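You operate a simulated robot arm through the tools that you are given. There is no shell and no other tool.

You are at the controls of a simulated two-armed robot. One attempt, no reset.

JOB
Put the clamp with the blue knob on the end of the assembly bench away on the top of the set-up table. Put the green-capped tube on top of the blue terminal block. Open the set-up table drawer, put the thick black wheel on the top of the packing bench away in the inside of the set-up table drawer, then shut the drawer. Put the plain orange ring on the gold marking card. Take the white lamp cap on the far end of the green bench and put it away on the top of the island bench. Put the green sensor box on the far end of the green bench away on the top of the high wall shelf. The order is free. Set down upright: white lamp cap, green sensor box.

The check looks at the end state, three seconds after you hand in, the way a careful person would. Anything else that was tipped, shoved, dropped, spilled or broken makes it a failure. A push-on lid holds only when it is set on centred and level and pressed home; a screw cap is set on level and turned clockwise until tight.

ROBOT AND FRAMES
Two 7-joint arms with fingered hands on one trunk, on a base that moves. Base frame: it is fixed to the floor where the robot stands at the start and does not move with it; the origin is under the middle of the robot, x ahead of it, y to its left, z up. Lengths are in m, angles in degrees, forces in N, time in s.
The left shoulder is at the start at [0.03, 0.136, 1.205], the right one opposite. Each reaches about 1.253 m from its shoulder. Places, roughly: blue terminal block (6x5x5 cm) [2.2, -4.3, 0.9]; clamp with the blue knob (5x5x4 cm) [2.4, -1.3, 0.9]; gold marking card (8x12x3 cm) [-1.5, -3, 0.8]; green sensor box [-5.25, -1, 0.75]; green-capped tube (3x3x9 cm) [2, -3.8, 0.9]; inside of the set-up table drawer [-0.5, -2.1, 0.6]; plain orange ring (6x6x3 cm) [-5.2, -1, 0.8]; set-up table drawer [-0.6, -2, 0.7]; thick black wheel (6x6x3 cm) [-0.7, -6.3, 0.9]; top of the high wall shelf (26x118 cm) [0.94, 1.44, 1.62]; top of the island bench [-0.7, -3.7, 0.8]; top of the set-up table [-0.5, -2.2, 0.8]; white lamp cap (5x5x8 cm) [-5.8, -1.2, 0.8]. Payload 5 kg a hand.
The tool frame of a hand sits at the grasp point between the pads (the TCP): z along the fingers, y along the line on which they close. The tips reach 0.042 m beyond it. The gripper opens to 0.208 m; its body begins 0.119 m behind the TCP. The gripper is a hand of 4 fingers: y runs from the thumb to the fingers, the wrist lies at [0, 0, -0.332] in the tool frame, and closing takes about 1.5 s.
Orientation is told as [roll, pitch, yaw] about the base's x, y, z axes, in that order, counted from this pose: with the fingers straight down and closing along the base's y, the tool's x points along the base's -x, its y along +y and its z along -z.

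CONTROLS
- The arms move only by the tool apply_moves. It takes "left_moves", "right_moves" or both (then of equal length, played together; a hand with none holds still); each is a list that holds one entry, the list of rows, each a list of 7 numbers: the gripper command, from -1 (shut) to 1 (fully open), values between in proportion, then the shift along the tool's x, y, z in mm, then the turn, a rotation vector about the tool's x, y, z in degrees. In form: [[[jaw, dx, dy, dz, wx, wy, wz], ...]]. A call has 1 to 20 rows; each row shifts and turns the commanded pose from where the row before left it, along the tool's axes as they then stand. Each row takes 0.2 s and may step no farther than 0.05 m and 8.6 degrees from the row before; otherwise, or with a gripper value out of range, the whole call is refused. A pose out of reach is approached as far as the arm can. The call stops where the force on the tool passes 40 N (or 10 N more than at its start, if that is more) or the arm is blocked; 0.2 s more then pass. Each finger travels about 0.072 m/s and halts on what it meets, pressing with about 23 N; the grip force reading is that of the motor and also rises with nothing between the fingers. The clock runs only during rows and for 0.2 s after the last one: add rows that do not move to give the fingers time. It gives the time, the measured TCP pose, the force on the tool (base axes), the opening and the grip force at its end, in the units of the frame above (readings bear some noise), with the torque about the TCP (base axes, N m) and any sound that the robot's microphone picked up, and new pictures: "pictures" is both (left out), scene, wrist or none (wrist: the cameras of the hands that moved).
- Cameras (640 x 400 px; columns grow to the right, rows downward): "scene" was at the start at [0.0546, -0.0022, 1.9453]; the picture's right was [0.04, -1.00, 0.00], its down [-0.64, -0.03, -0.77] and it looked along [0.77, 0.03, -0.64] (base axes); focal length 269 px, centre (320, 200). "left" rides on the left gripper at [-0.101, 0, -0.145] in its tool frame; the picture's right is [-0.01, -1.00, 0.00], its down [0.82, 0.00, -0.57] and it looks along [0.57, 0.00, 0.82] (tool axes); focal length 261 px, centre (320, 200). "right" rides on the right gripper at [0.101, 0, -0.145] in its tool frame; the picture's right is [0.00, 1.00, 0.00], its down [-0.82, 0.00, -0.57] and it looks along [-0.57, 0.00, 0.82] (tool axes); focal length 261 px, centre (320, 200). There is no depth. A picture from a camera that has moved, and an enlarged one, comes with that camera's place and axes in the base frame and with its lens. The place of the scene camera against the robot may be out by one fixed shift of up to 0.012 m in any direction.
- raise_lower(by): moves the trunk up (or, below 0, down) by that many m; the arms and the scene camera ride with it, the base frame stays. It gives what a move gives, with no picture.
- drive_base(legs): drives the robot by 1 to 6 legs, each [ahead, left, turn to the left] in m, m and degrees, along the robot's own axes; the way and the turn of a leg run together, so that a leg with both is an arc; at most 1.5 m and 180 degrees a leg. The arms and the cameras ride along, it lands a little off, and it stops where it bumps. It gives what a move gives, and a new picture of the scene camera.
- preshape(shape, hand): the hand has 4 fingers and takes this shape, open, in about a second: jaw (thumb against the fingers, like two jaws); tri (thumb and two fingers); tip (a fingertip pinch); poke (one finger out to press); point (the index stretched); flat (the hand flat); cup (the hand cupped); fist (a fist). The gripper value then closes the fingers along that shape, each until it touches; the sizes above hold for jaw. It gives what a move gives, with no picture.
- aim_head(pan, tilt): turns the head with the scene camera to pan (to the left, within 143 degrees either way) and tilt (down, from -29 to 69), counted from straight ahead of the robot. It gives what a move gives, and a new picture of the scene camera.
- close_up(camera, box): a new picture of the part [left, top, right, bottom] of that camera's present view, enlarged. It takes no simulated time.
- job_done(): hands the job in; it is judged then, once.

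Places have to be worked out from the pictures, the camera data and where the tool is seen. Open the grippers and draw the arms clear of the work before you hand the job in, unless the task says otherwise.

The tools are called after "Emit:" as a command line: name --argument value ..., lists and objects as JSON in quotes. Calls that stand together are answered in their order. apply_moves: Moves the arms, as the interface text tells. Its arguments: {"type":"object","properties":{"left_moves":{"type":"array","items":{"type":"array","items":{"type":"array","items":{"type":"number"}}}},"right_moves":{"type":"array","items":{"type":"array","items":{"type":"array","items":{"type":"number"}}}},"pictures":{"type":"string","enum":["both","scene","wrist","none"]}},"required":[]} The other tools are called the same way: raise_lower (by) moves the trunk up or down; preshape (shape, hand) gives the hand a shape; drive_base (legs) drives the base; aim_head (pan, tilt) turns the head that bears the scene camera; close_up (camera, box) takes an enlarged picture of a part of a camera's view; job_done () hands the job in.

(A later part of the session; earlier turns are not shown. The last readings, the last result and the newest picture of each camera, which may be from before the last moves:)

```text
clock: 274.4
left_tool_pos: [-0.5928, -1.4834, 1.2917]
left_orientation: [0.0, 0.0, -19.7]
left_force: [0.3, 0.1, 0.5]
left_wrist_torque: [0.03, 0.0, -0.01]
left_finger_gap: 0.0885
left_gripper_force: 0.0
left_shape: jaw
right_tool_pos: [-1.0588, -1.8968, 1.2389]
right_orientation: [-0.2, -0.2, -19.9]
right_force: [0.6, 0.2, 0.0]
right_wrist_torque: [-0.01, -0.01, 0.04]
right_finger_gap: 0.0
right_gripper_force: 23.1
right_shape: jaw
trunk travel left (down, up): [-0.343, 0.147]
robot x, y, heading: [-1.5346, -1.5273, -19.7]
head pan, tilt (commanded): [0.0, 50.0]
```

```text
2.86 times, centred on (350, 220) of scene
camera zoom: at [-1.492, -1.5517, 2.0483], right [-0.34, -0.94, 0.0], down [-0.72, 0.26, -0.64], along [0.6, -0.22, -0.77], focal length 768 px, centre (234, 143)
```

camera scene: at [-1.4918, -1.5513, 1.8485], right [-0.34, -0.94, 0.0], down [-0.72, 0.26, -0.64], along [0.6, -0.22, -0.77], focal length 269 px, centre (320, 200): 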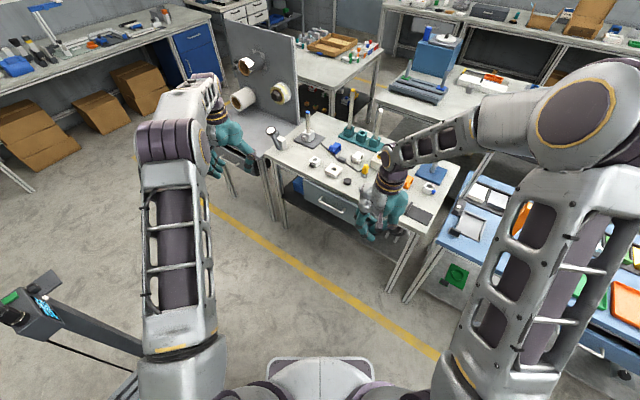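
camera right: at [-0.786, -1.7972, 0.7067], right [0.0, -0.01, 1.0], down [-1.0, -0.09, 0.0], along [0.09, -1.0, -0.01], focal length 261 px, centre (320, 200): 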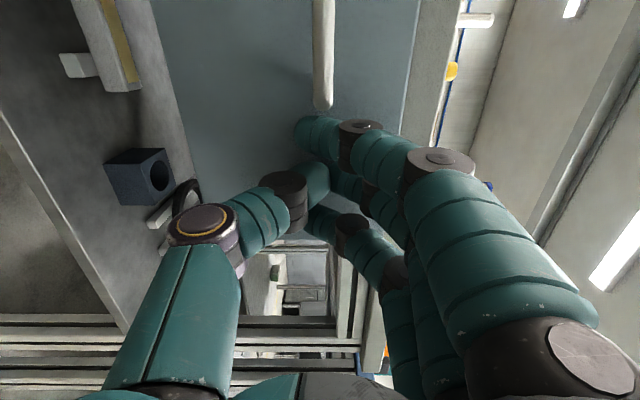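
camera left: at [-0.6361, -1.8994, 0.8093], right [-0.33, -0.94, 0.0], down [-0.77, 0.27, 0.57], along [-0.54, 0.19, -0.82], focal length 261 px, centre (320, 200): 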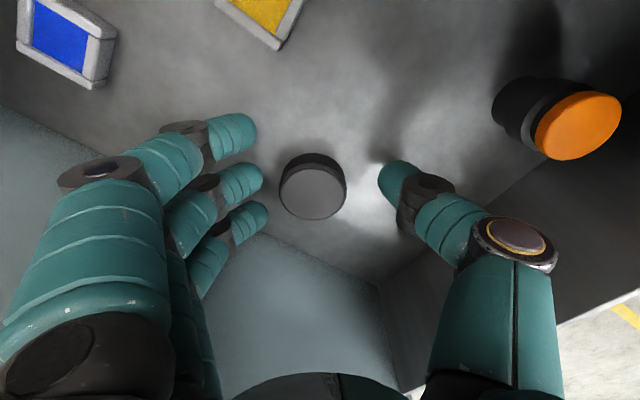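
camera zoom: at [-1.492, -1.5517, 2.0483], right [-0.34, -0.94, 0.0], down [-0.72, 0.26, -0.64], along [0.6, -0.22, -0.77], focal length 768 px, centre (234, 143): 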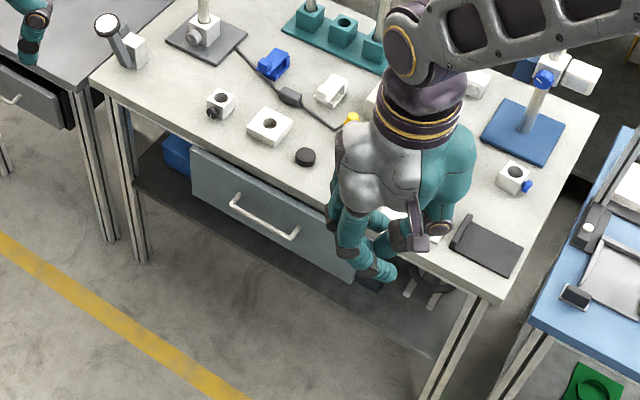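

All good. I pull the left hand back, then drive: step toward the aisle centre and turn to face along it (-v).

Emit:
apply_moves --left_moves '[[[0, 46, 0, 0, 0, 0, 0], [0, 46, -5, 0, 0, 0, 0], [0, 46, -5, 0, 0, 0, 0], [0, 46, -10, 0, 0, 0, 0], [0, 46, -10, 0, 0, 0, 0], [0, 46, -10, 0, 0, 0, 0], [0, 0, 0, 0, 0, 0, 0]]]' --right_moves '[[[0, 0, -10, 0, 0, 0, 0], [0, 0, -10, 0, 0, 0, 0], [0, 0, -10, 0, 0, 0, 0], [0, 0, 0, 0, 0, 0, 0], [0, 0, 0, 0, 0, 0, 0], [0, 0, 0, 0, 0, 0, 0], [0, 0, 0, 0, 0, 0, 0]]]' --pictures "none"

Emit:
drive_base --legs '[[0.2, -0.14, 0], [0, 0, -124.9]]'

Emit:
aim_head --pan 0 --tilt 25

```text
clock: 276.0
left_tool_pos: [-0.8671, -1.4322, 1.2912]
left_orientation: [0.0, 0.1, -19.6]
left_force: [0.1, 0.7, 0.7]
left_wrist_torque: [0.06, 0.15, -0.02]
left_finger_gap: 0.1031
left_gripper_force: 0.0
left_shape: jaw
right_tool_pos: [-1.0678, -1.927, 1.2397]
right_orientation: [-0.1, -0.2, -19.7]
right_force: [1.6, 0.8, -1.3]
right_wrist_torque: [-0.01, 0.07, -0.06]
right_finger_gap: 0.1038
right_gripper_force: 0.0
right_shape: jaw
trunk travel left (down, up): [-0.343, 0.147]
robot x, y, heading: [-1.5345, -1.5299, -19.6]
head pan, tilt (commanded): [0.0, 50.0]
```

```text
clock: 282.9
left_tool_pos: [-1.6755, -2.3398, 1.2921]
left_orientation: [0.0, 0.1, -142.8]
left_force: [-1.2, 0.1, 0.1]
left_wrist_torque: [0.0, -0.03, 0.0]
left_finger_gap: 0.1032
left_gripper_force: 0.0
left_shape: jaw
right_tool_pos: [-1.9801, -1.9045, 1.2391]
right_orientation: [-0.1, -0.2, -142.9]
right_force: [0.5, -0.1, 0.9]
right_wrist_torque: [0.03, -0.03, 0.01]
right_finger_gap: 0.1038
right_gripper_force: 0.2
right_shape: jaw
trunk travel left (down, up): [-0.343, 0.147]
robot x, y, heading: [-1.3917, -1.7314, -142.8]
head pan, tilt (commanded): [0.0, 50.0]
camera scene: at [-1.4325, -1.763, 2.0485], right [-0.6, 0.8, 0.0], down [0.61, 0.46, -0.64], along [-0.51, -0.39, -0.77], focal length 269 px, centre (320, 200)
```

scene: 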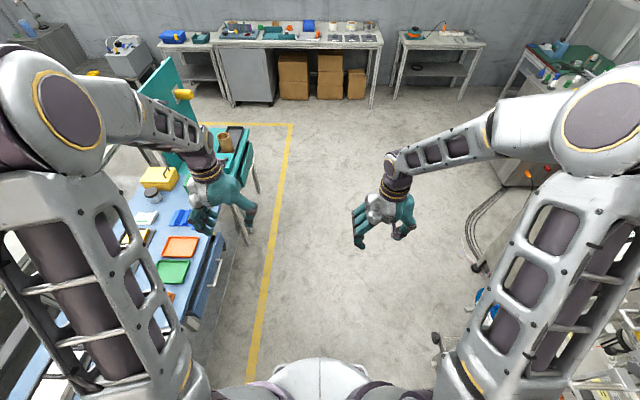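

```text
clock: 283.8
left_tool_pos: [-1.676, -2.3405, 1.2925]
left_orientation: [0.0, 0.0, -142.9]
left_force: [-0.2, 0.8, -0.1]
left_wrist_torque: [0.04, 0.0, -0.01]
left_finger_gap: 0.103
left_gripper_force: 0.1
left_shape: jaw
right_tool_pos: [-1.9801, -1.9044, 1.2386]
right_orientation: [-0.2, -0.2, -143.1]
right_force: [0.2, 0.6, 0.0]
right_wrist_torque: [0.02, 0.03, 0.0]
right_finger_gap: 0.1038
right_gripper_force: 0.1
right_shape: jaw
trunk travel left (down, up): [-0.343, 0.147]
robot x, y, heading: [-1.3941, -1.7315, -143.2]
head pan, tilt (commanded): [0.0, 25.0]
camera scene: at [-1.4444, -1.7724, 2.0859], right [-0.6, 0.8, 0.0], down [0.34, 0.26, -0.91], along [-0.72, -0.55, -0.42], focal length 269 px, centre (320, 200)
```

scene: 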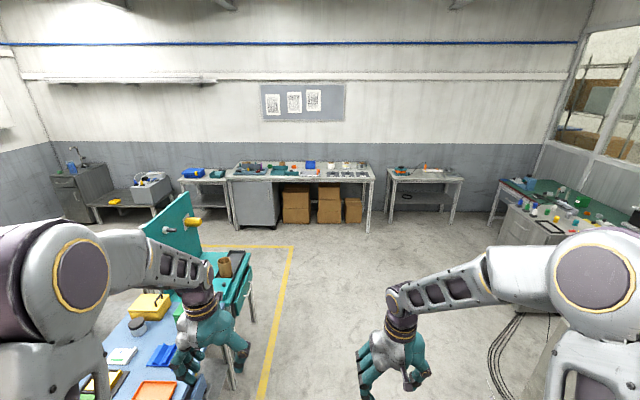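

The green bench's far end is at the right of this view; I zoom in to identify the lamp cap, sensor box and orange ring.

Emit:
close_up --camera "scene" --box '[480, 150, 640, 250]'

```text
4.00 times, centred on (560, 200) of scene
camera zoom: at [-1.4444, -1.7724, 2.0859], right [-0.6, 0.8, 0.0], down [0.34, 0.26, -0.91], along [-0.72, -0.55, -0.42], focal length 1075 px, centre (-640, 200)
```

zoom: 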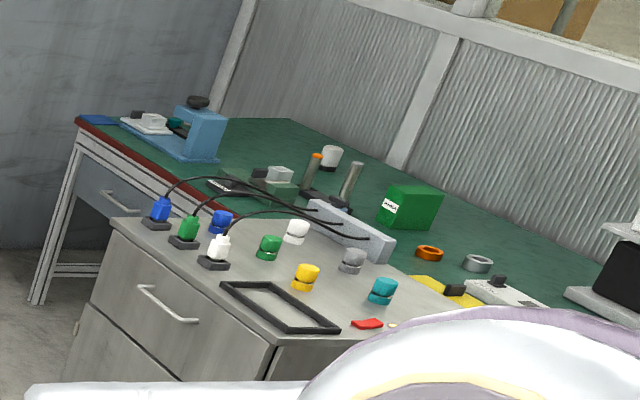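

I can see the white cap, green box and orange ring behind a low cabinet. I drive down the aisle to get a closer look.

Emit:
drive_base --legs '[[1.3, 0.03, -1.5], [1.1, 0, 0], [0, 0, -90]]'

Emit:
aim_head --pan 0 --tilt 28

```text
clock: 299.6
left_tool_pos: [-3.9663, -2.8294, 1.2928]
left_orientation: [-0.1, 0.0, 123.3]
left_force: [0.1, -0.1, 0.6]
left_wrist_torque: [0.0, -0.01, -0.02]
left_finger_gap: 0.1033
left_gripper_force: 0.0
left_shape: jaw
right_tool_pos: [-3.5094, -2.5569, 1.239]
right_orientation: [-0.1, -0.2, 122.9]
right_force: [-0.3, 1.2, 0.0]
right_wrist_torque: [0.04, 0.0, 0.0]
right_finger_gap: 0.1035
right_gripper_force: 0.1
right_shape: jaw
trunk travel left (down, up): [-0.343, 0.147]
robot x, y, heading: [-3.3767, -3.1555, 123.2]
head pan, tilt (commanded): [0.0, 25.0]
camera scene: at [-3.4112, -3.1072, 2.086], right [0.84, 0.55, 0.0], down [0.23, -0.35, -0.91], along [-0.49, 0.76, -0.42], focal length 269 px, centre (320, 200)
```

scene: 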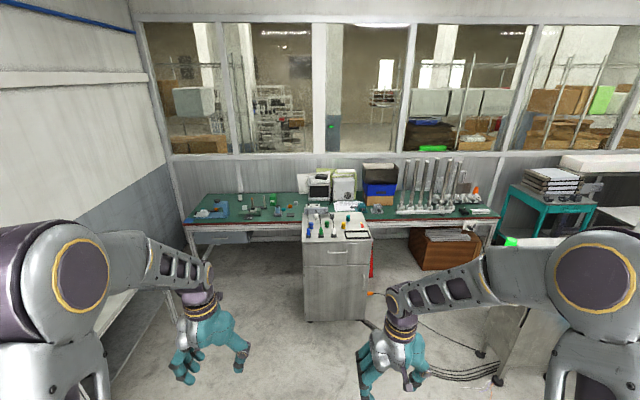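

```text
clock: 300.2
left_tool_pos: [-3.9666, -2.8294, 1.2925]
left_orientation: [0.0, 0.0, 123.2]
left_force: [0.9, 0.1, 0.4]
left_wrist_torque: [0.01, 0.02, -0.03]
left_finger_gap: 0.1034
left_gripper_force: 0.0
left_shape: jaw
right_tool_pos: [-3.5091, -2.5571, 1.2399]
right_orientation: [0.0, -0.2, 123.0]
right_force: [0.2, 0.1, 0.1]
right_wrist_torque: [-0.01, 0.01, 0.0]
right_finger_gap: 0.1037
right_gripper_force: 0.0
right_shape: jaw
trunk travel left (down, up): [-0.343, 0.147]
robot x, y, heading: [-3.3761, -3.1563, 122.9]
head pan, tilt (commanded): [0.0, 28.0]
camera scene: at [-3.4108, -3.108, 2.0812], right [0.84, 0.55, 0.0], down [0.26, -0.39, -0.88], along [-0.48, 0.74, -0.47], focal length 269 px, centre (320, 200)
```

scene: 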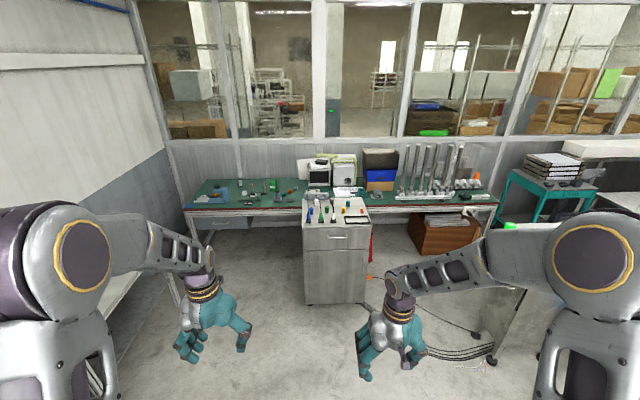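

Now zoom on the green bench left half.

Emit:
close_up --camera "scene" --box '[180, 140, 400, 280]'

```text
2.86 times, centred on (290, 210) of scene
camera zoom: at [-3.4108, -3.108, 2.0812], right [0.84, 0.55, 0.0], down [0.26, -0.39, -0.88], along [-0.48, 0.74, -0.47], focal length 768 px, centre (406, 171)
```

zoom: 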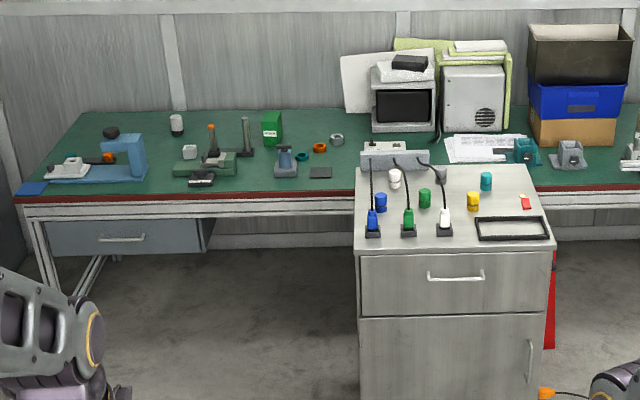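

The bench front between its left end and the cabinet is open. Cap ≈[-5.70,-1.26], box ≈[-5.33,-1.11], orange ring ≈[-5.13,-1.06]. I drive up to the bench in stages.

Emit:
drive_base --legs '[[1.0, 0.3, 1.95], [0.75, 0.25, 0]]'

Emit:
aim_head --pan 0 --tilt 40

```text
clock: 309.5
left_tool_pos: [-5.455, -1.7653, 1.2922]
left_orientation: [0.0, -0.1, 127.5]
left_force: [0.9, 1.4, 0.0]
left_wrist_torque: [0.02, 0.01, 0.04]
left_finger_gap: 0.1031
left_gripper_force: 0.1
left_shape: jaw
right_tool_pos: [-5.0179, -1.461, 1.2405]
right_orientation: [-0.1, -0.2, 127.2]
right_force: [-0.3, 0.0, 0.0]
right_wrist_torque: [-0.06, -0.01, -0.01]
right_finger_gap: 0.1039
right_gripper_force: 0.1
right_shape: jaw
trunk travel left (down, up): [-0.343, 0.147]
robot x, y, heading: [-4.8427, -2.047, 127.2]
head pan, tilt (commanded): [0.0, 28.0]
camera scene: at [-4.88, -2.0025, 2.0812], right [0.8, 0.61, 0.0], down [0.28, -0.37, -0.88], along [-0.53, 0.7, -0.47], focal length 269 px, centre (320, 200)
```

scene: 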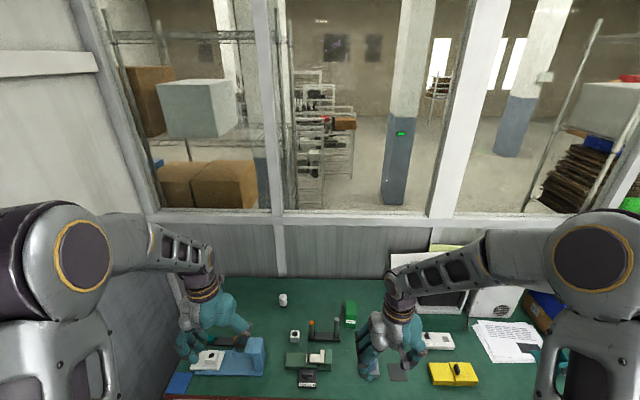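

```text
clock: 310.2
left_tool_pos: [-5.454, -1.7656, 1.2929]
left_orientation: [0.0, 0.1, 127.4]
left_force: [0.5, -0.3, 0.2]
left_wrist_torque: [0.02, 0.01, -0.02]
left_finger_gap: 0.1033
left_gripper_force: 0.0
left_shape: jaw
right_tool_pos: [-5.0181, -1.4599, 1.2406]
right_orientation: [-0.1, -0.2, 127.3]
right_force: [0.5, -0.2, 0.5]
right_wrist_torque: [-0.03, 0.01, 0.0]
right_finger_gap: 0.1038
right_gripper_force: 0.2
right_shape: jaw
trunk travel left (down, up): [-0.343, 0.147]
robot x, y, heading: [-4.8426, -2.0473, 127.3]
head pan, tilt (commanded): [0.0, 40.0]
camera scene: at [-4.876, -2.0076, 2.0627], right [0.8, 0.61, 0.0], down [0.39, -0.51, -0.77], along [-0.46, 0.61, -0.64], focal length 269 px, centre (320, 200)
```

scene: 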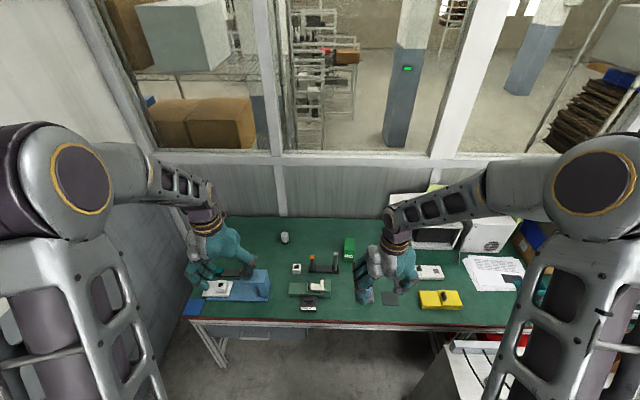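

I go 0.29 m closer and square up with the bench.

Emit:
drive_base --legs '[[0.29, 0, -2.4]]'

Emit:
close_up --camera "scene" --box '[170, 210, 450, 385]'

```text
clock: 312.2
left_tool_pos: [-5.6167, -1.5075, 1.2927]
left_orientation: [0.0, 0.0, 125.3]
left_force: [-0.4, 0.8, 0.7]
left_wrist_torque: [-0.04, -0.02, 0.0]
left_finger_gap: 0.103
left_gripper_force: 0.0
left_shape: jaw
right_tool_pos: [-5.1671, -1.2172, 1.2394]
right_orientation: [-0.1, -0.1, 124.9]
right_force: [0.2, -0.3, 0.1]
right_wrist_torque: [-0.04, -0.04, 0.01]
right_finger_gap: 0.1035
right_gripper_force: 0.0
right_shape: jaw
trunk travel left (down, up): [-0.343, 0.147]
robot x, y, heading: [-5.0136, -1.8084, 125.2]
head pan, tilt (commanded): [0.0, 40.0]
camera scene: at [-5.0469, -1.7703, 2.0627], right [0.82, 0.57, 0.0], down [0.37, -0.53, -0.77], along [-0.44, 0.63, -0.64], focal length 269 px, centre (320, 200)
```

scene: 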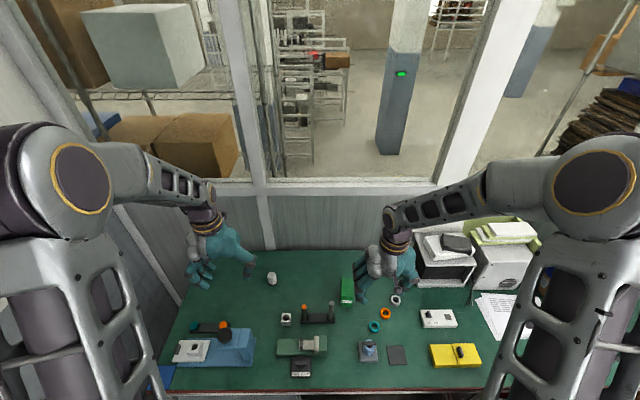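

```text
2.29 times, centred on (310, 298) of scene
camera zoom: at [-5.0469, -1.7703, 2.0627], right [0.82, 0.57, 0.0], down [0.37, -0.53, -0.77], along [-0.44, 0.63, -0.64], focal length 614 px, centre (343, -23)
```

zoom: 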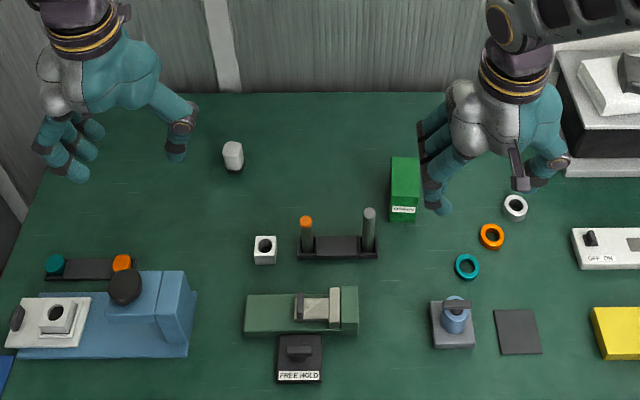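

Cap ≈[-5.738,-1.244], ring ≈[-5.164,-1.039]. I move the left hand over the cap and the right hand over the ring, and look with both wrist cameras.

Emit:
apply_moves --left_moves '[[[0.15, -40, -8, 0, 0, 0, 0], [0.15, -42, -8, 0, 0, 0, 0], [0.15, -42, -8, 0, 0, 0, 0], [0.15, -42, -8, 0, 0, 0, 0], [0.15, -42, -8, 0, 0, 0, 0], [0.15, -42, -8, 0, 0, 0, 0], [0.15, -42, -5, 0, 0, 0, 0], [0.15, 0, 0, 45, 0, 0, 0], [0.15, 0, 0, 45, 0, 0, 0], [0.15, 0, 0, 45, 0, 0, 0], [0.15, 0, 0, 45, 0, 0, 0], [0.15, 0, 0, 45, 0, 0, 0], [0.15, 0, 0, 0, 0, 0, 0]]]' --right_moves '[[[-0.1, -30, -20, 0, 0, 0, 0], [-0.1, -30, -20, 0, 0, 0, 0], [-0.1, -30, -20, 0, 0, 0, 0], [-0.1, -30, -22, 0, 0, 0, 0], [-0.1, -24, -22, 0, 0, 0, 0], [-0.1, 0, 0, 0, 0, 0, 0], [-0.1, 0, 0, 0, 0, 0, 0], [-0.1, 0, 0, 40, 0, 0, 0], [-0.1, 0, 0, 40, 0, 0, 0], [-0.1, 0, 0, 40, 0, 0, 0], [-0.1, 0, 0, 40, 0, 0, 0], [-0.1, 0, 0, 40, 0, 0, 0], [-0.1, 0, 0, 0, 0, 0, 0]]]'

```text
clock: 315.0
left_tool_pos: [-5.7411, -1.2396, 1.0682]
left_orientation: [0.0, -0.1, 125.2]
left_force: [0.5, -0.9, -0.4]
left_wrist_torque: [0.08, 0.02, 0.01]
left_finger_gap: 0.1188
left_gripper_force: 0.0
left_shape: jaw
right_tool_pos: [-5.1634, -1.0409, 1.0413]
right_orientation: [-0.2, -0.3, 125.0]
right_force: [0.6, -0.7, 0.2]
right_wrist_torque: [0.09, 0.05, 0.03]
right_finger_gap: 0.0942
right_gripper_force: 0.0
right_shape: jaw
trunk travel left (down, up): [-0.343, 0.147]
robot x, y, heading: [-5.0145, -1.8117, 125.1]
head pan, tilt (commanded): [0.0, 40.0]
camera scene: at [-5.0451, -1.7731, 2.063], right [0.82, 0.57, 0.0], down [0.37, -0.53, -0.77], along [-0.44, 0.63, -0.64], focal length 269 px, centre (320, 200)
camera right: at [-5.1044, -1.123, 1.185], right [-0.82, -0.57, 0.0], down [-0.47, 0.67, 0.58], along [-0.33, 0.47, -0.82], focal length 261 px, centre (320, 200)
camera left: at [-5.7994, -1.1571, 1.2137], right [0.81, 0.58, 0.0], down [0.48, -0.67, 0.57], along [0.33, -0.46, -0.82], focal length 261 px, centre (320, 200)
```

scene: 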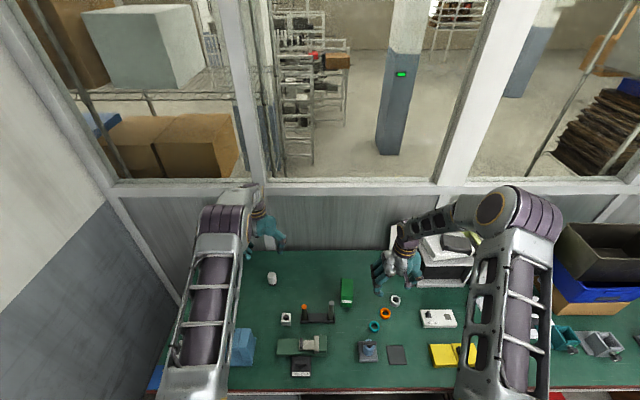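
right: 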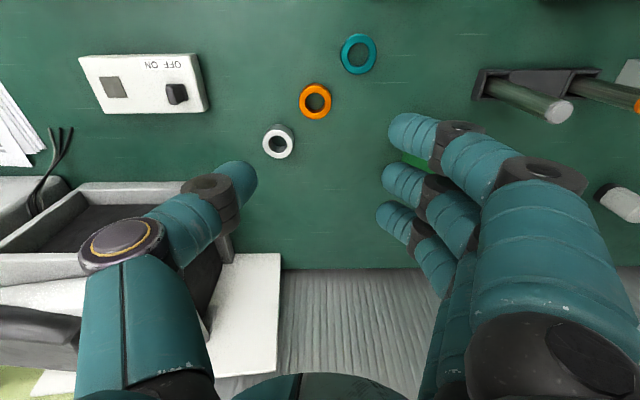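
left: 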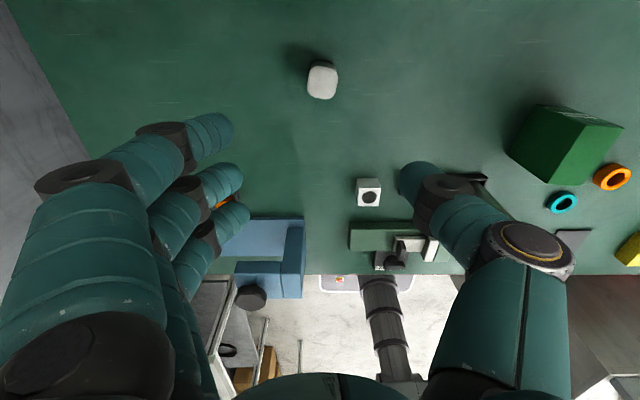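

The cap seems ~3 cm ahead of the left TCP; the right hand must be turned 45° to avoid the neighbouring rings. First I lower the left hand somewhat to triangulate the cap.

Emit:
apply_moves --left_moves '[[[0.15, -30, -4, 0, 0, 0, 0], [0.15, 0, 0, 40, 0, 0, 0], [0.15, 0, 0, 40, 0, 0, 0], [0.15, 0, 0, 20, 0, 0, 0], [0.15, 0, 0, 0, 0, 0, 0]]]' --pictures "wrist"

Emit:
close_up --camera "left" --box '[240, 60, 400, 200]'

```text
clock: 316.2
left_tool_pos: [-5.7557, -1.2113, 0.967]
left_orientation: [0.1, 0.0, 125.3]
left_force: [0.0, -0.1, 0.5]
left_wrist_torque: [-0.01, 0.01, 0.01]
left_finger_gap: 0.1188
left_gripper_force: 0.1
left_shape: jaw
right_tool_pos: [-5.1647, -1.0399, 1.0415]
right_orientation: [-0.1, -0.1, 125.0]
right_force: [0.3, -0.6, -0.1]
right_wrist_torque: [0.04, 0.0, 0.01]
right_finger_gap: 0.0943
right_gripper_force: 0.0
right_shape: jaw
trunk travel left (down, up): [-0.343, 0.147]
robot x, y, heading: [-5.0083, -1.8118, 125.0]
head pan, tilt (commanded): [0.0, 40.0]
camera left: at [-5.8144, -1.1291, 1.1112], right [0.81, 0.58, 0.0], down [0.48, -0.67, 0.57], along [0.33, -0.47, -0.82], focal length 261 px, centre (320, 200)
```

left: 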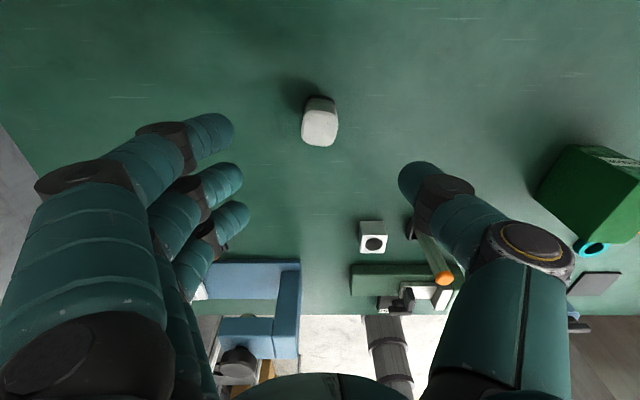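

```text
2.86 times, centred on (320, 130) of left
camera zoom: at [-5.8144, -1.1291, 1.1112], right [0.81, 0.58, 0.0], down [0.48, -0.67, 0.57], along [0.33, -0.47, -0.82], focal length 745 px, centre (320, 400)
```

zoom: 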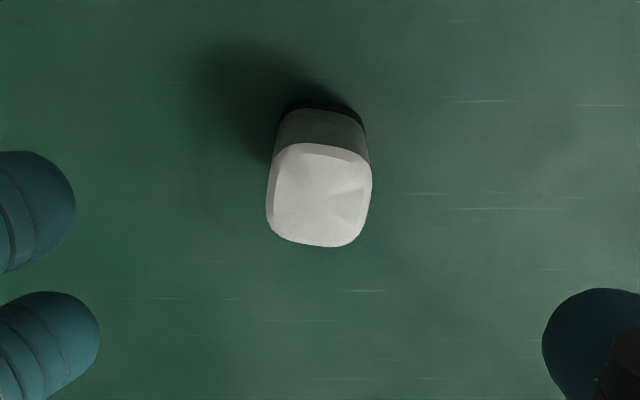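

The cap's top is at z≈0.84, 5 mm ahead of the TCP. I shift 16 mm forward, descend to ~0.815 and close gently.

Emit:
apply_moves --left_moves '[[[0.15, -16, 0, 20, 0, 0, 0], [0.15, 0, 0, 40, 0, 0, 0], [0.15, 0, 0, 40, 0, 0, 0], [0.15, 0, 0, 30, 0, 0, 0], [0.15, 0, 0, 22, 0, 0, 0], [0.15, 0, 0, 0, 0, 0, 0]]]' --pictures "wrist"

```text
clock: 317.6
left_tool_pos: [-5.733, -1.2218, 0.8376]
left_orientation: [0.0, -0.1, 125.3]
left_force: [0.4, 0.0, 0.4]
left_wrist_torque: [0.03, -0.03, -0.01]
left_finger_gap: 0.1187
left_gripper_force: 0.0
left_shape: jaw
left hand out of reach, approached as far as the arm can: row 1, 2, 3, 4, 5
right_tool_pos: [-5.1633, -1.0402, 1.0387]
right_orientation: [0.0, -0.2, 124.9]
right_force: [0.2, 0.0, -0.1]
right_wrist_torque: [0.01, 0.01, 0.01]
right_finger_gap: 0.0943
right_gripper_force: 0.1
right_shape: jaw
trunk travel left (down, up): [-0.343, 0.147]
robot x, y, heading: [-5.0146, -1.8104, 125.2]
head pan, tilt (commanded): [0.0, 40.0]
camera left: at [-5.7912, -1.1399, 0.9817], right [0.81, 0.58, 0.0], down [0.48, -0.67, 0.57], along [0.33, -0.47, -0.82], focal length 261 px, centre (320, 200)
```

left: 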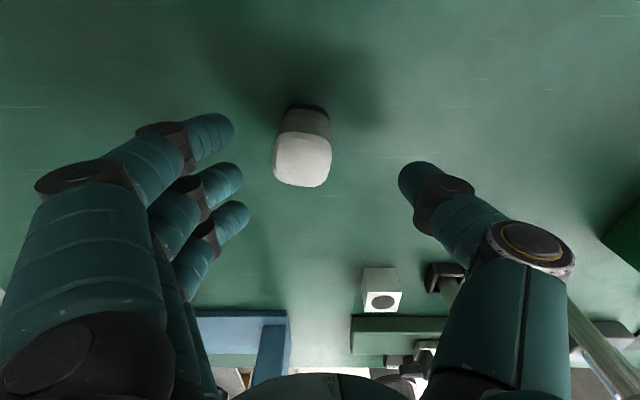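

The arm is at its reach limit. I raise the left hand, lower the trunk 0.15 m and tilt the hand 12° forward to gain reach.

Emit:
apply_moves --left_moves '[[[0.15, 0, 0, -40, 0, 0, 0], [0.15, 0, 0, -40, 0, 0, 0], [0.15, 0, 0, -40, 0, 0, 0], [0.15, 0, 0, -40, 0, 0, 0], [0.15, 0, 0, -40, 0, 0, 0], [0.15, 0, 0, 0, 0, -6, 0], [0.15, 0, 0, 0, 0, -6, 0], [0.15, 0, 0, 0, 0, 0, 0]]]' --right_moves '[[[-0.1, 0, 0, -30, 0, 0, 0], [-0.1, 0, 0, -40, 0, 0, 0], [-0.1, 0, 0, -40, 0, 0, 0], [-0.1, 0, 0, 0, 0, 0, 7.5], [-0.1, 0, 0, 0, 0, 0, 7.5], [-0.1, 0, 0, 0, 0, 0, 7.5], [-0.1, 0, 0, 0, 0, 0, 7.5], [-0.1, 0, 0, 0, 0, 0, 7.5]]]' --pictures "none"

Emit:
raise_lower --by -0.15

Emit:
apply_moves --left_moves '[[[0.15, 0, 0, 0, 0, 0, 0]]]' --pictures "wrist"

```text
clock: 319.4
left_tool_pos: [-5.803, -1.1354, 1.0173]
left_orientation: [0.0, -11.8, 125.2]
left_force: [-0.8, -0.9, -0.2]
left_wrist_torque: [0.0, 0.01, -0.01]
left_finger_gap: 0.1187
left_gripper_force: 0.0
left_shape: jaw
left hand out of reach, approached as far as the arm can: row 1, 2, 3, 4, 5, 6, 7
right_tool_pos: [-5.1658, -1.0403, 1.1517]
right_orientation: [0.1, -0.4, 87.4]
right_force: [-0.2, 0.4, -0.3]
right_wrist_torque: [0.0, -0.02, -0.01]
right_finger_gap: 0.0943
right_gripper_force: 0.1
right_shape: jaw
trunk travel left (down, up): [-0.343, 0.147]
robot x, y, heading: [-5.0155, -1.811, 125.3]
head pan, tilt (commanded): [0.0, 40.0]
```

```text
clock: 321.2
left_tool_pos: [-5.8031, -1.1356, 0.8691]
left_orientation: [0.0, -11.8, 125.2]
left_force: [-0.4, -0.3, 1.2]
left_wrist_torque: [0.06, -0.03, 0.01]
left_finger_gap: 0.1188
left_gripper_force: 0.1
left_shape: jaw
right_tool_pos: [-5.165, -1.0413, 1.0011]
right_orientation: [0.1, -0.2, 87.4]
right_force: [0.7, 0.0, -0.1]
right_wrist_torque: [0.04, -0.03, -0.01]
right_finger_gap: 0.0944
right_gripper_force: 0.2
right_shape: jaw
trunk travel left (down, up): [-0.193, 0.297]
robot x, y, heading: [-5.0132, -1.8076, 125.3]
head pan, tilt (commanded): [0.0, 40.0]
```

```text
clock: 321.6
left_tool_pos: [-5.8021, -1.136, 0.8671]
left_orientation: [-0.1, -11.8, 125.3]
left_force: [0.6, 0.2, -0.3]
left_wrist_torque: [0.02, -0.01, 0.01]
left_finger_gap: 0.1193
left_gripper_force: 0.3
left_shape: jaw
right_tool_pos: [-5.1654, -1.0398, 0.9994]
right_orientation: [0.1, -0.2, 87.5]
right_force: [-0.1, -0.1, 0.1]
right_wrist_torque: [0.0, 0.01, 0.01]
right_finger_gap: 0.0944
right_gripper_force: 0.0
right_shape: jaw
trunk travel left (down, up): [-0.193, 0.297]
robot x, y, heading: [-5.0141, -1.8109, 125.3]
head pan, tilt (commanded): [0.0, 40.0]
camera left: at [-5.8435, -1.0804, 1.0287], right [0.81, 0.58, 0.0], down [0.53, -0.75, 0.39], along [0.23, -0.32, -0.92], focal length 261 px, centre (320, 200)
```

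left: 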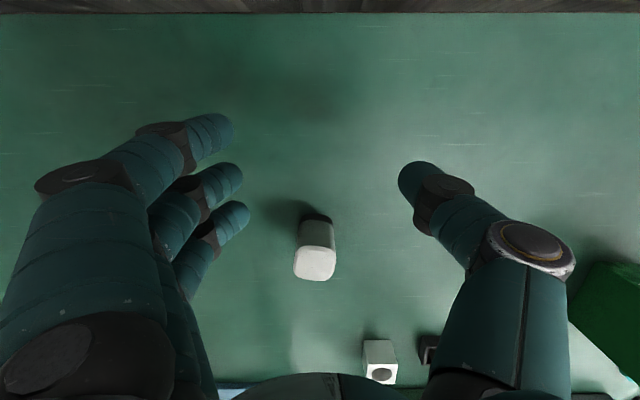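

The cap is at [-5.764,-1.198]; the hand overshot forward by ~6 cm. I raise slightly, move back 6 cm, then descend to z≈0.815 around the cap.

Emit:
apply_moves --left_moves '[[[0.15, 0, 0, -30, 0, 0, 0], [0.15, 30, 2, -6, 0, 0, 0], [0.15, 30, 2, -6, 0, 0, 0], [0.15, 0, 0, 0, 0, 0, 0]]]' --pictures "wrist"

```text
clock: 322.6
left_tool_pos: [-5.811, -1.1406, 0.8866]
left_orientation: [0.0, -11.5, 125.2]
left_force: [0.2, -0.3, 0.2]
left_wrist_torque: [-0.01, 0.01, 0.02]
left_finger_gap: 0.1189
left_gripper_force: 0.2
left_shape: jaw
left hand out of reach, approached as far as the arm can: row 1, 2, 3
right_tool_pos: [-5.165, -1.0403, 1.001]
right_orientation: [0.2, -0.1, 87.5]
right_force: [-0.3, 0.1, -0.1]
right_wrist_torque: [-0.02, 0.02, 0.02]
right_finger_gap: 0.0947
right_gripper_force: 0.0
right_shape: jaw
trunk travel left (down, up): [-0.193, 0.297]
robot x, y, heading: [-5.014, -1.8059, 125.1]
head pan, tilt (commanded): [0.0, 40.0]
camera left: at [-5.8521, -1.0841, 1.0478], right [0.81, 0.58, 0.0], down [0.53, -0.75, 0.4], along [0.23, -0.32, -0.92], focal length 261 px, centre (320, 200)
```

left: 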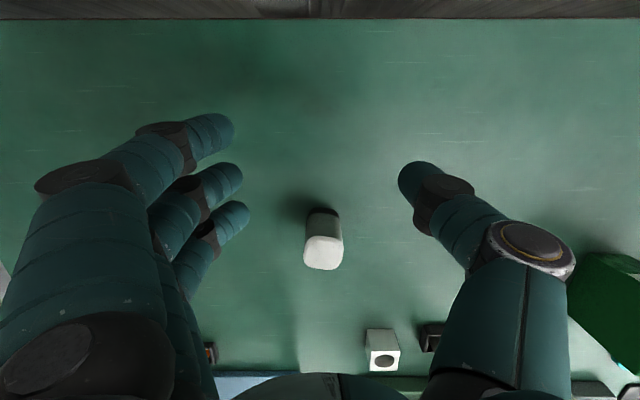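

The commanded pose was still beyond reach; I move back another 6 cm.

Emit:
apply_moves --left_moves '[[[0.15, 30, 2, -6, 0, 0, 0], [0.15, 30, 2, -6, 0, 0, 0], [0.15, 0, 0, 0, 0, 0, 0]]]' --pictures "wrist"

```text
clock: 323.4
left_tool_pos: [-5.8133, -1.1444, 0.8799]
left_orientation: [0.1, -11.4, 125.2]
left_force: [0.1, 0.3, 0.0]
left_wrist_torque: [0.02, 0.02, 0.02]
left_finger_gap: 0.119
left_gripper_force: 0.0
left_shape: jaw
left hand out of reach, approached as far as the arm can: row 1, 2
right_tool_pos: [-5.1647, -1.0401, 1.0012]
right_orientation: [0.1, -0.2, 87.6]
right_force: [0.5, -0.4, -0.5]
right_wrist_torque: [-0.02, 0.04, 0.0]
right_finger_gap: 0.0944
right_gripper_force: 0.1
right_shape: jaw
trunk travel left (down, up): [-0.193, 0.297]
robot x, y, heading: [-5.0122, -1.815, 125.0]
head pan, tilt (commanded): [0.0, 40.0]
camera left: at [-5.8558, -1.0887, 1.0414], right [0.81, 0.58, 0.0], down [0.53, -0.75, 0.4], along [0.23, -0.32, -0.92], focal length 261 px, centre (320, 200)
```

left: 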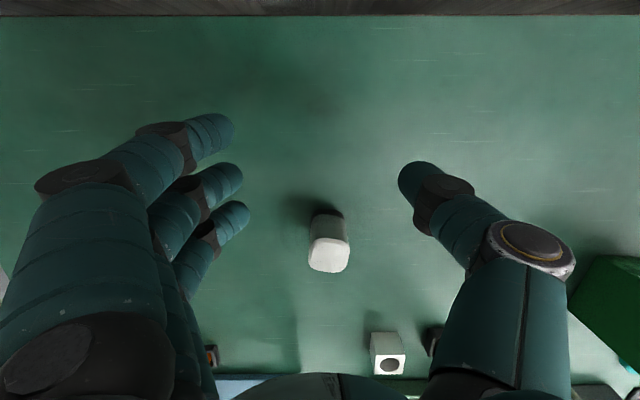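

The left arm seems stuck in an awkward configuration; I look at the scene.

Emit:
aim_head --pan 15 --tilt 40

```text
clock: 324.1
left_tool_pos: [-5.8158, -1.1447, 0.8806]
left_orientation: [0.0, -11.4, 125.3]
left_force: [0.4, -0.1, 0.0]
left_wrist_torque: [0.03, 0.01, 0.02]
left_finger_gap: 0.1187
left_gripper_force: 0.0
left_shape: jaw
right_tool_pos: [-5.1654, -1.0407, 0.999]
right_orientation: [0.2, -0.2, 87.5]
right_force: [-0.6, -0.7, -0.4]
right_wrist_torque: [-0.01, 0.01, 0.0]
right_finger_gap: 0.0944
right_gripper_force: 0.0
right_shape: jaw
trunk travel left (down, up): [-0.193, 0.297]
robot x, y, heading: [-5.0089, -1.8115, 125.1]
head pan, tilt (commanded): [15.0, 40.0]
camera scene: at [-5.0629, -1.7856, 1.9127], right [0.64, 0.77, 0.0], down [0.49, -0.41, -0.77], along [-0.59, 0.49, -0.64], focal length 269 px, centre (320, 200)
```

scene: 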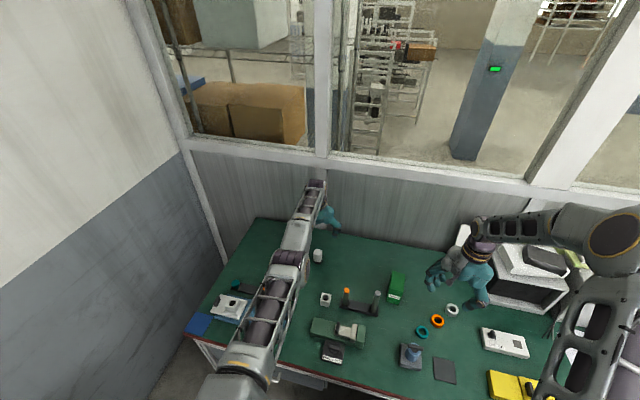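

The left arm is fully stretched (singular). I command a larger retreat up and back to break out of it.

Emit:
apply_moves --left_moves '[[[0.15, 30, 0, -35, 0, 0, 0], [0.15, 30, 0, -35, 0, 0, 0], [0.15, 30, 0, -35, 0, 0, 0], [0.15, 30, 0, -35, 0, 0, 0], [0.15, 0, 0, 0, 0, 0, 0]]]' --pictures "scene"

```text
clock: 325.3
left_tool_pos: [-5.8307, -1.1466, 0.9819]
left_orientation: [0.0, -11.4, 125.1]
left_force: [-0.6, -0.2, -0.3]
left_wrist_torque: [-0.03, -0.01, -0.03]
left_finger_gap: 0.119
left_gripper_force: 0.1
left_shape: jaw
left hand out of reach, approached as far as the arm can: row 1, 2, 3, 4
right_tool_pos: [-5.1651, -1.0396, 1.0002]
right_orientation: [0.0, -0.2, 87.5]
right_force: [0.0, 0.5, 0.0]
right_wrist_torque: [-0.01, -0.02, -0.07]
right_finger_gap: 0.0942
right_gripper_force: 0.1
right_shape: jaw
trunk travel left (down, up): [-0.193, 0.297]
robot x, y, heading: [-5.0148, -1.8112, 125.4]
head pan, tilt (commanded): [15.0, 40.0]
camera scene: at [-5.0635, -1.7852, 1.9126], right [0.64, 0.77, 0.0], down [0.49, -0.41, -0.77], along [-0.59, 0.49, -0.64], focal length 269 px, centre (320, 200)
```

scene: 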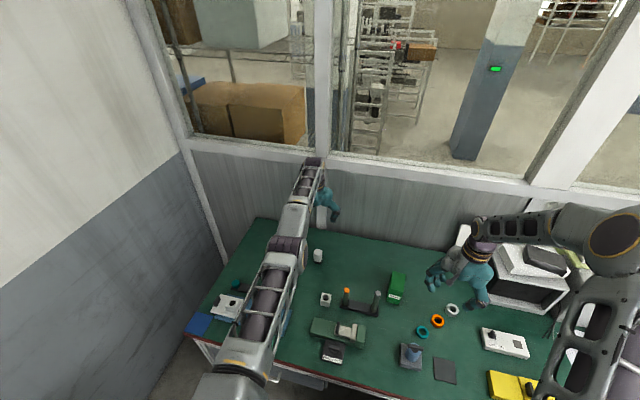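

I undo the tilt and command the hand well back toward its usual carrying position.

Emit:
apply_moves --left_moves '[[[0.15, 0, 0, 0, 0, 6, 0], [0.15, 0, 0, 0, 0, 6, 0], [0.15, 40, 20, 0, 0, 0, 0], [0.15, 40, 20, 0, 0, 0, 0], [0.15, 40, 20, 0, 0, 0, 0], [0.15, 0, 40, 0, 0, 0, 0], [0.15, 0, 0, 0, 0, 0, 0], [0.15, 0, 0, 0, 0, 0, 0]]]' --pictures "scene"

```text
clock: 327.1
left_tool_pos: [-5.8607, -1.2649, 0.9808]
left_orientation: [0.0, 0.3, 125.3]
left_force: [-0.6, -1.8, -0.7]
left_wrist_torque: [0.1, -0.04, 0.02]
left_finger_gap: 0.1194
left_gripper_force: 0.2
left_shape: jaw
left hand out of reach, approached as far as the arm can: row 1, 2, 3, 4, 5
right_tool_pos: [-5.1676, -1.0412, 1.0002]
right_orientation: [0.1, -0.2, 87.6]
right_force: [-0.7, -0.5, 0.0]
right_wrist_torque: [0.06, -0.03, -0.02]
right_finger_gap: 0.0943
right_gripper_force: 0.0
right_shape: jaw
trunk travel left (down, up): [-0.193, 0.297]
robot x, y, heading: [-5.0123, -1.8101, 124.9]
head pan, tilt (commanded): [15.0, 40.0]
camera scene: at [-5.0636, -1.7867, 1.9127], right [0.64, 0.77, 0.0], down [0.49, -0.41, -0.77], along [-0.59, 0.49, -0.64], focal length 269 px, centre (320, 200)
```

scene: 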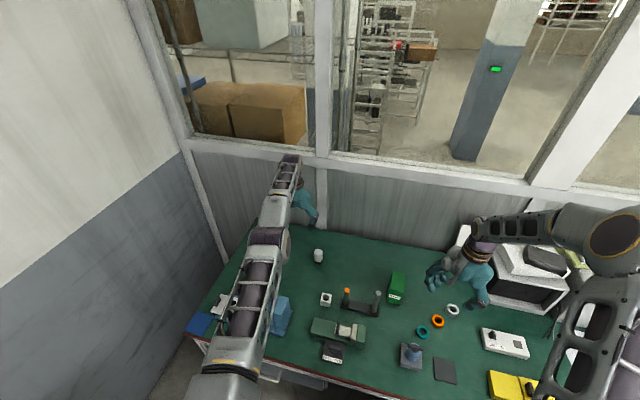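

Only tangential motion works while the elbow is straight; moving downward should flex the elbow. I lower 8 cm with a slight retreat.

Emit:
apply_moves --left_moves '[[[0.15, 5, 0, 30, 0, 0, 0], [0.15, 10, 0, 30, 0, 0, 0], [0.15, 20, 0, 20, 0, 0, 0], [0.15, 20, 0, 0, 0, 0, 0], [0.15, 20, 0, 0, 0, 0, 0], [0.15, 0, 0, 0, 0, 0, 0]]]' --pictures "scene"

```text
clock: 328.5
left_tool_pos: [-5.8649, -1.2825, 0.8957]
left_orientation: [0.0, 0.4, 125.2]
left_force: [-0.4, -0.8, 0.1]
left_wrist_torque: [-0.03, 0.01, 0.01]
left_finger_gap: 0.1193
left_gripper_force: 0.0
left_shape: jaw
left hand out of reach, approached as far as the arm can: row 2, 3, 4, 5
right_tool_pos: [-5.1649, -1.0401, 0.9995]
right_orientation: [0.1, -0.1, 87.5]
right_force: [-0.3, 0.4, 0.1]
right_wrist_torque: [0.02, 0.03, 0.02]
right_finger_gap: 0.0943
right_gripper_force: 0.0
right_shape: jaw
trunk travel left (down, up): [-0.193, 0.297]
robot x, y, heading: [-5.0114, -1.811, 125.3]
head pan, tilt (commanded): [15.0, 40.0]
camera scene: at [-5.0625, -1.7855, 1.9127], right [0.64, 0.77, 0.0], down [0.49, -0.41, -0.77], along [-0.59, 0.49, -0.64], focal length 269 px, centre (320, 200)
```

scene: 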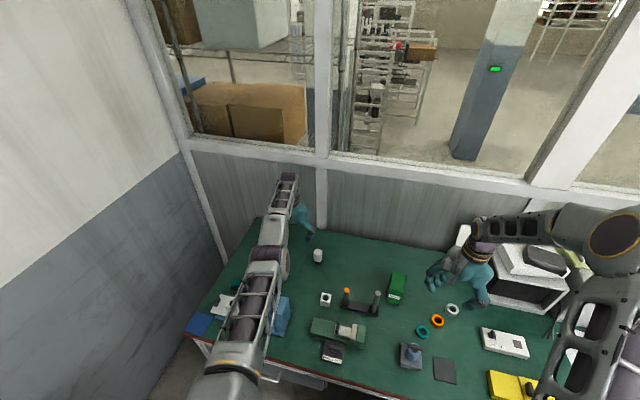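

Still straight. I try the other tangential direction (to the right) with slight retreat.

Emit:
apply_moves --left_moves '[[[0.15, 0, -30, -20, 0, 0, 0], [0.15, 5, -30, -20, 0, 0, 0], [0.15, 15, -20, 0, 0, 0, 0], [0.15, 15, 0, 0, 0, 0, 0], [0.15, 0, 0, 0, 0, 0, 0]]]' --pictures "none"

```text
clock: 329.7
left_tool_pos: [-5.8128, -1.2266, 0.9321]
left_orientation: [0.1, 0.5, 125.3]
left_force: [0.0, -0.5, 0.1]
left_wrist_torque: [-0.01, 0.0, 0.03]
left_finger_gap: 0.119
left_gripper_force: 0.2
left_shape: jaw
left hand out of reach, approached as far as the arm can: row 1, 2, 3, 4
right_tool_pos: [-5.1651, -1.0408, 1.0003]
right_orientation: [0.1, -0.2, 87.5]
right_force: [0.3, 0.7, 0.0]
right_wrist_torque: [-0.04, 0.03, -0.02]
right_finger_gap: 0.0945
right_gripper_force: 0.0
right_shape: jaw
trunk travel left (down, up): [-0.193, 0.297]
robot x, y, heading: [-5.0142, -1.8105, 125.3]
head pan, tilt (commanded): [15.0, 40.0]
```

I raise the trunk to gain room, then make a long downward move so the elbow flexes progressively.

Emit:
raise_lower --by 0.28

Emit:
apply_moves --left_moves '[[[0.15, 0, 0, 40, 0, 0, 0], [0.15, 2, 0, 40, 0, 0, 0], [0.15, 4, 0, 40, 0, 0, 0], [0.15, 6, 0, 40, 0, 0, 0], [0.15, 8, 0, 40, 0, 0, 0], [0.15, 12, 0, 40, 0, 0, 0], [0.15, 14, 0, 40, 0, 0, 0], [0.15, 0, 0, 0, 0, 0, 0]]]' --pictures "scene"

```text
clock: 332.6
left_tool_pos: [-5.8125, -1.2258, 1.2125]
left_orientation: [0.0, 0.6, 125.2]
left_force: [-0.3, -0.4, -0.3]
left_wrist_torque: [-0.01, 0.0, 0.01]
left_finger_gap: 0.119
left_gripper_force: 0.2
left_shape: jaw
right_tool_pos: [-5.1649, -1.0401, 1.2788]
right_orientation: [0.2, -0.2, 87.5]
right_force: [0.0, -1.0, -0.7]
right_wrist_torque: [-0.03, -0.01, 0.0]
right_finger_gap: 0.0946
right_gripper_force: 0.0
right_shape: jaw
trunk travel left (down, up): [-0.473, 0.017]
robot x, y, heading: [-5.014, -1.8092, 125.4]
head pan, tilt (commanded): [15.0, 40.0]
```

```text
clock: 334.4
left_tool_pos: [-5.7714, -1.2758, 0.9373]
left_orientation: [-0.1, 0.6, 125.2]
left_force: [0.5, 0.8, -1.2]
left_wrist_torque: [0.01, 0.04, -0.03]
left_finger_gap: 0.119
left_gripper_force: 0.0
left_shape: jaw
left hand out of reach, approached as far as the arm can: row 2, 4, 7
right_tool_pos: [-5.165, -1.04, 1.28]
right_orientation: [0.1, -0.2, 87.6]
right_force: [0.1, 0.2, -0.1]
right_wrist_torque: [0.04, -0.02, 0.01]
right_finger_gap: 0.0943
right_gripper_force: 0.2
right_shape: jaw
trunk travel left (down, up): [-0.473, 0.017]
robot x, y, heading: [-5.0123, -1.8058, 125.1]
head pan, tilt (commanded): [15.0, 40.0]
camera scene: at [-5.0625, -1.7858, 2.1928], right [0.64, 0.77, 0.0], down [0.49, -0.41, -0.77], along [-0.59, 0.49, -0.64], focal length 269 px, centre (320, 200)
```

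scene: 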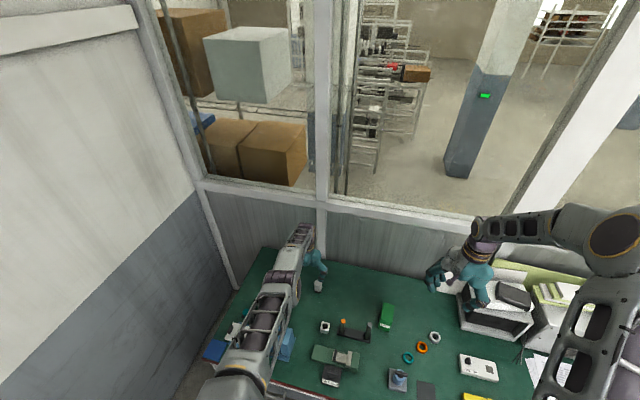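

The elbow has flexed (shoulder–wrist distance now ~0.88 m). I retreat to regain a normal configuration.

Emit:
apply_moves --left_moves '[[[0.15, 30, 0, 0, 0, 0, 0], [0.15, 40, 0, -10, 0, 0, 0], [0.15, 40, 0, -20, 0, 0, 0], [0.15, 40, 0, -20, 0, 0, 0], [0.15, 0, 0, 0, 0, 0, 0]]]' --pictures "scene"

```text
clock: 335.6
left_tool_pos: [-5.6891, -1.3993, 0.9894]
left_orientation: [0.0, 0.6, 125.3]
left_force: [0.5, -0.1, -0.2]
left_wrist_torque: [-0.02, -0.1, 0.0]
left_finger_gap: 0.1192
left_gripper_force: 0.1
left_shape: jaw
right_tool_pos: [-5.1667, -1.0396, 1.2789]
right_orientation: [0.0, -0.1, 87.5]
right_force: [-0.4, 0.1, -0.2]
right_wrist_torque: [-0.09, -0.04, -0.01]
right_finger_gap: 0.0943
right_gripper_force: 0.1
right_shape: jaw
trunk travel left (down, up): [-0.473, 0.017]
robot x, y, heading: [-5.0139, -1.8114, 125.4]
head pan, tilt (commanded): [15.0, 40.0]
camera scene: at [-5.0644, -1.7843, 2.1925], right [0.64, 0.77, 0.0], down [0.49, -0.41, -0.77], along [-0.59, 0.49, -0.64], focal length 269 px, centre (320, 200)
```

scene: 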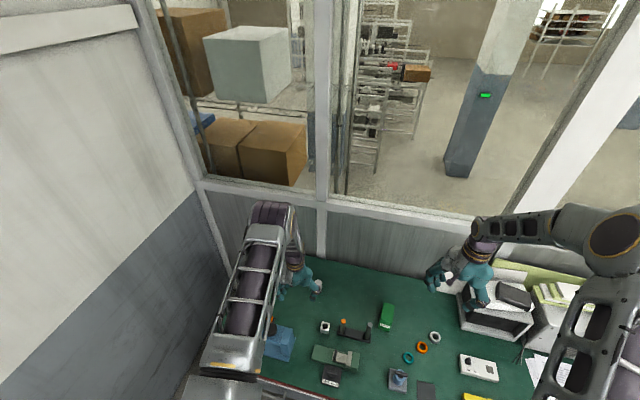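

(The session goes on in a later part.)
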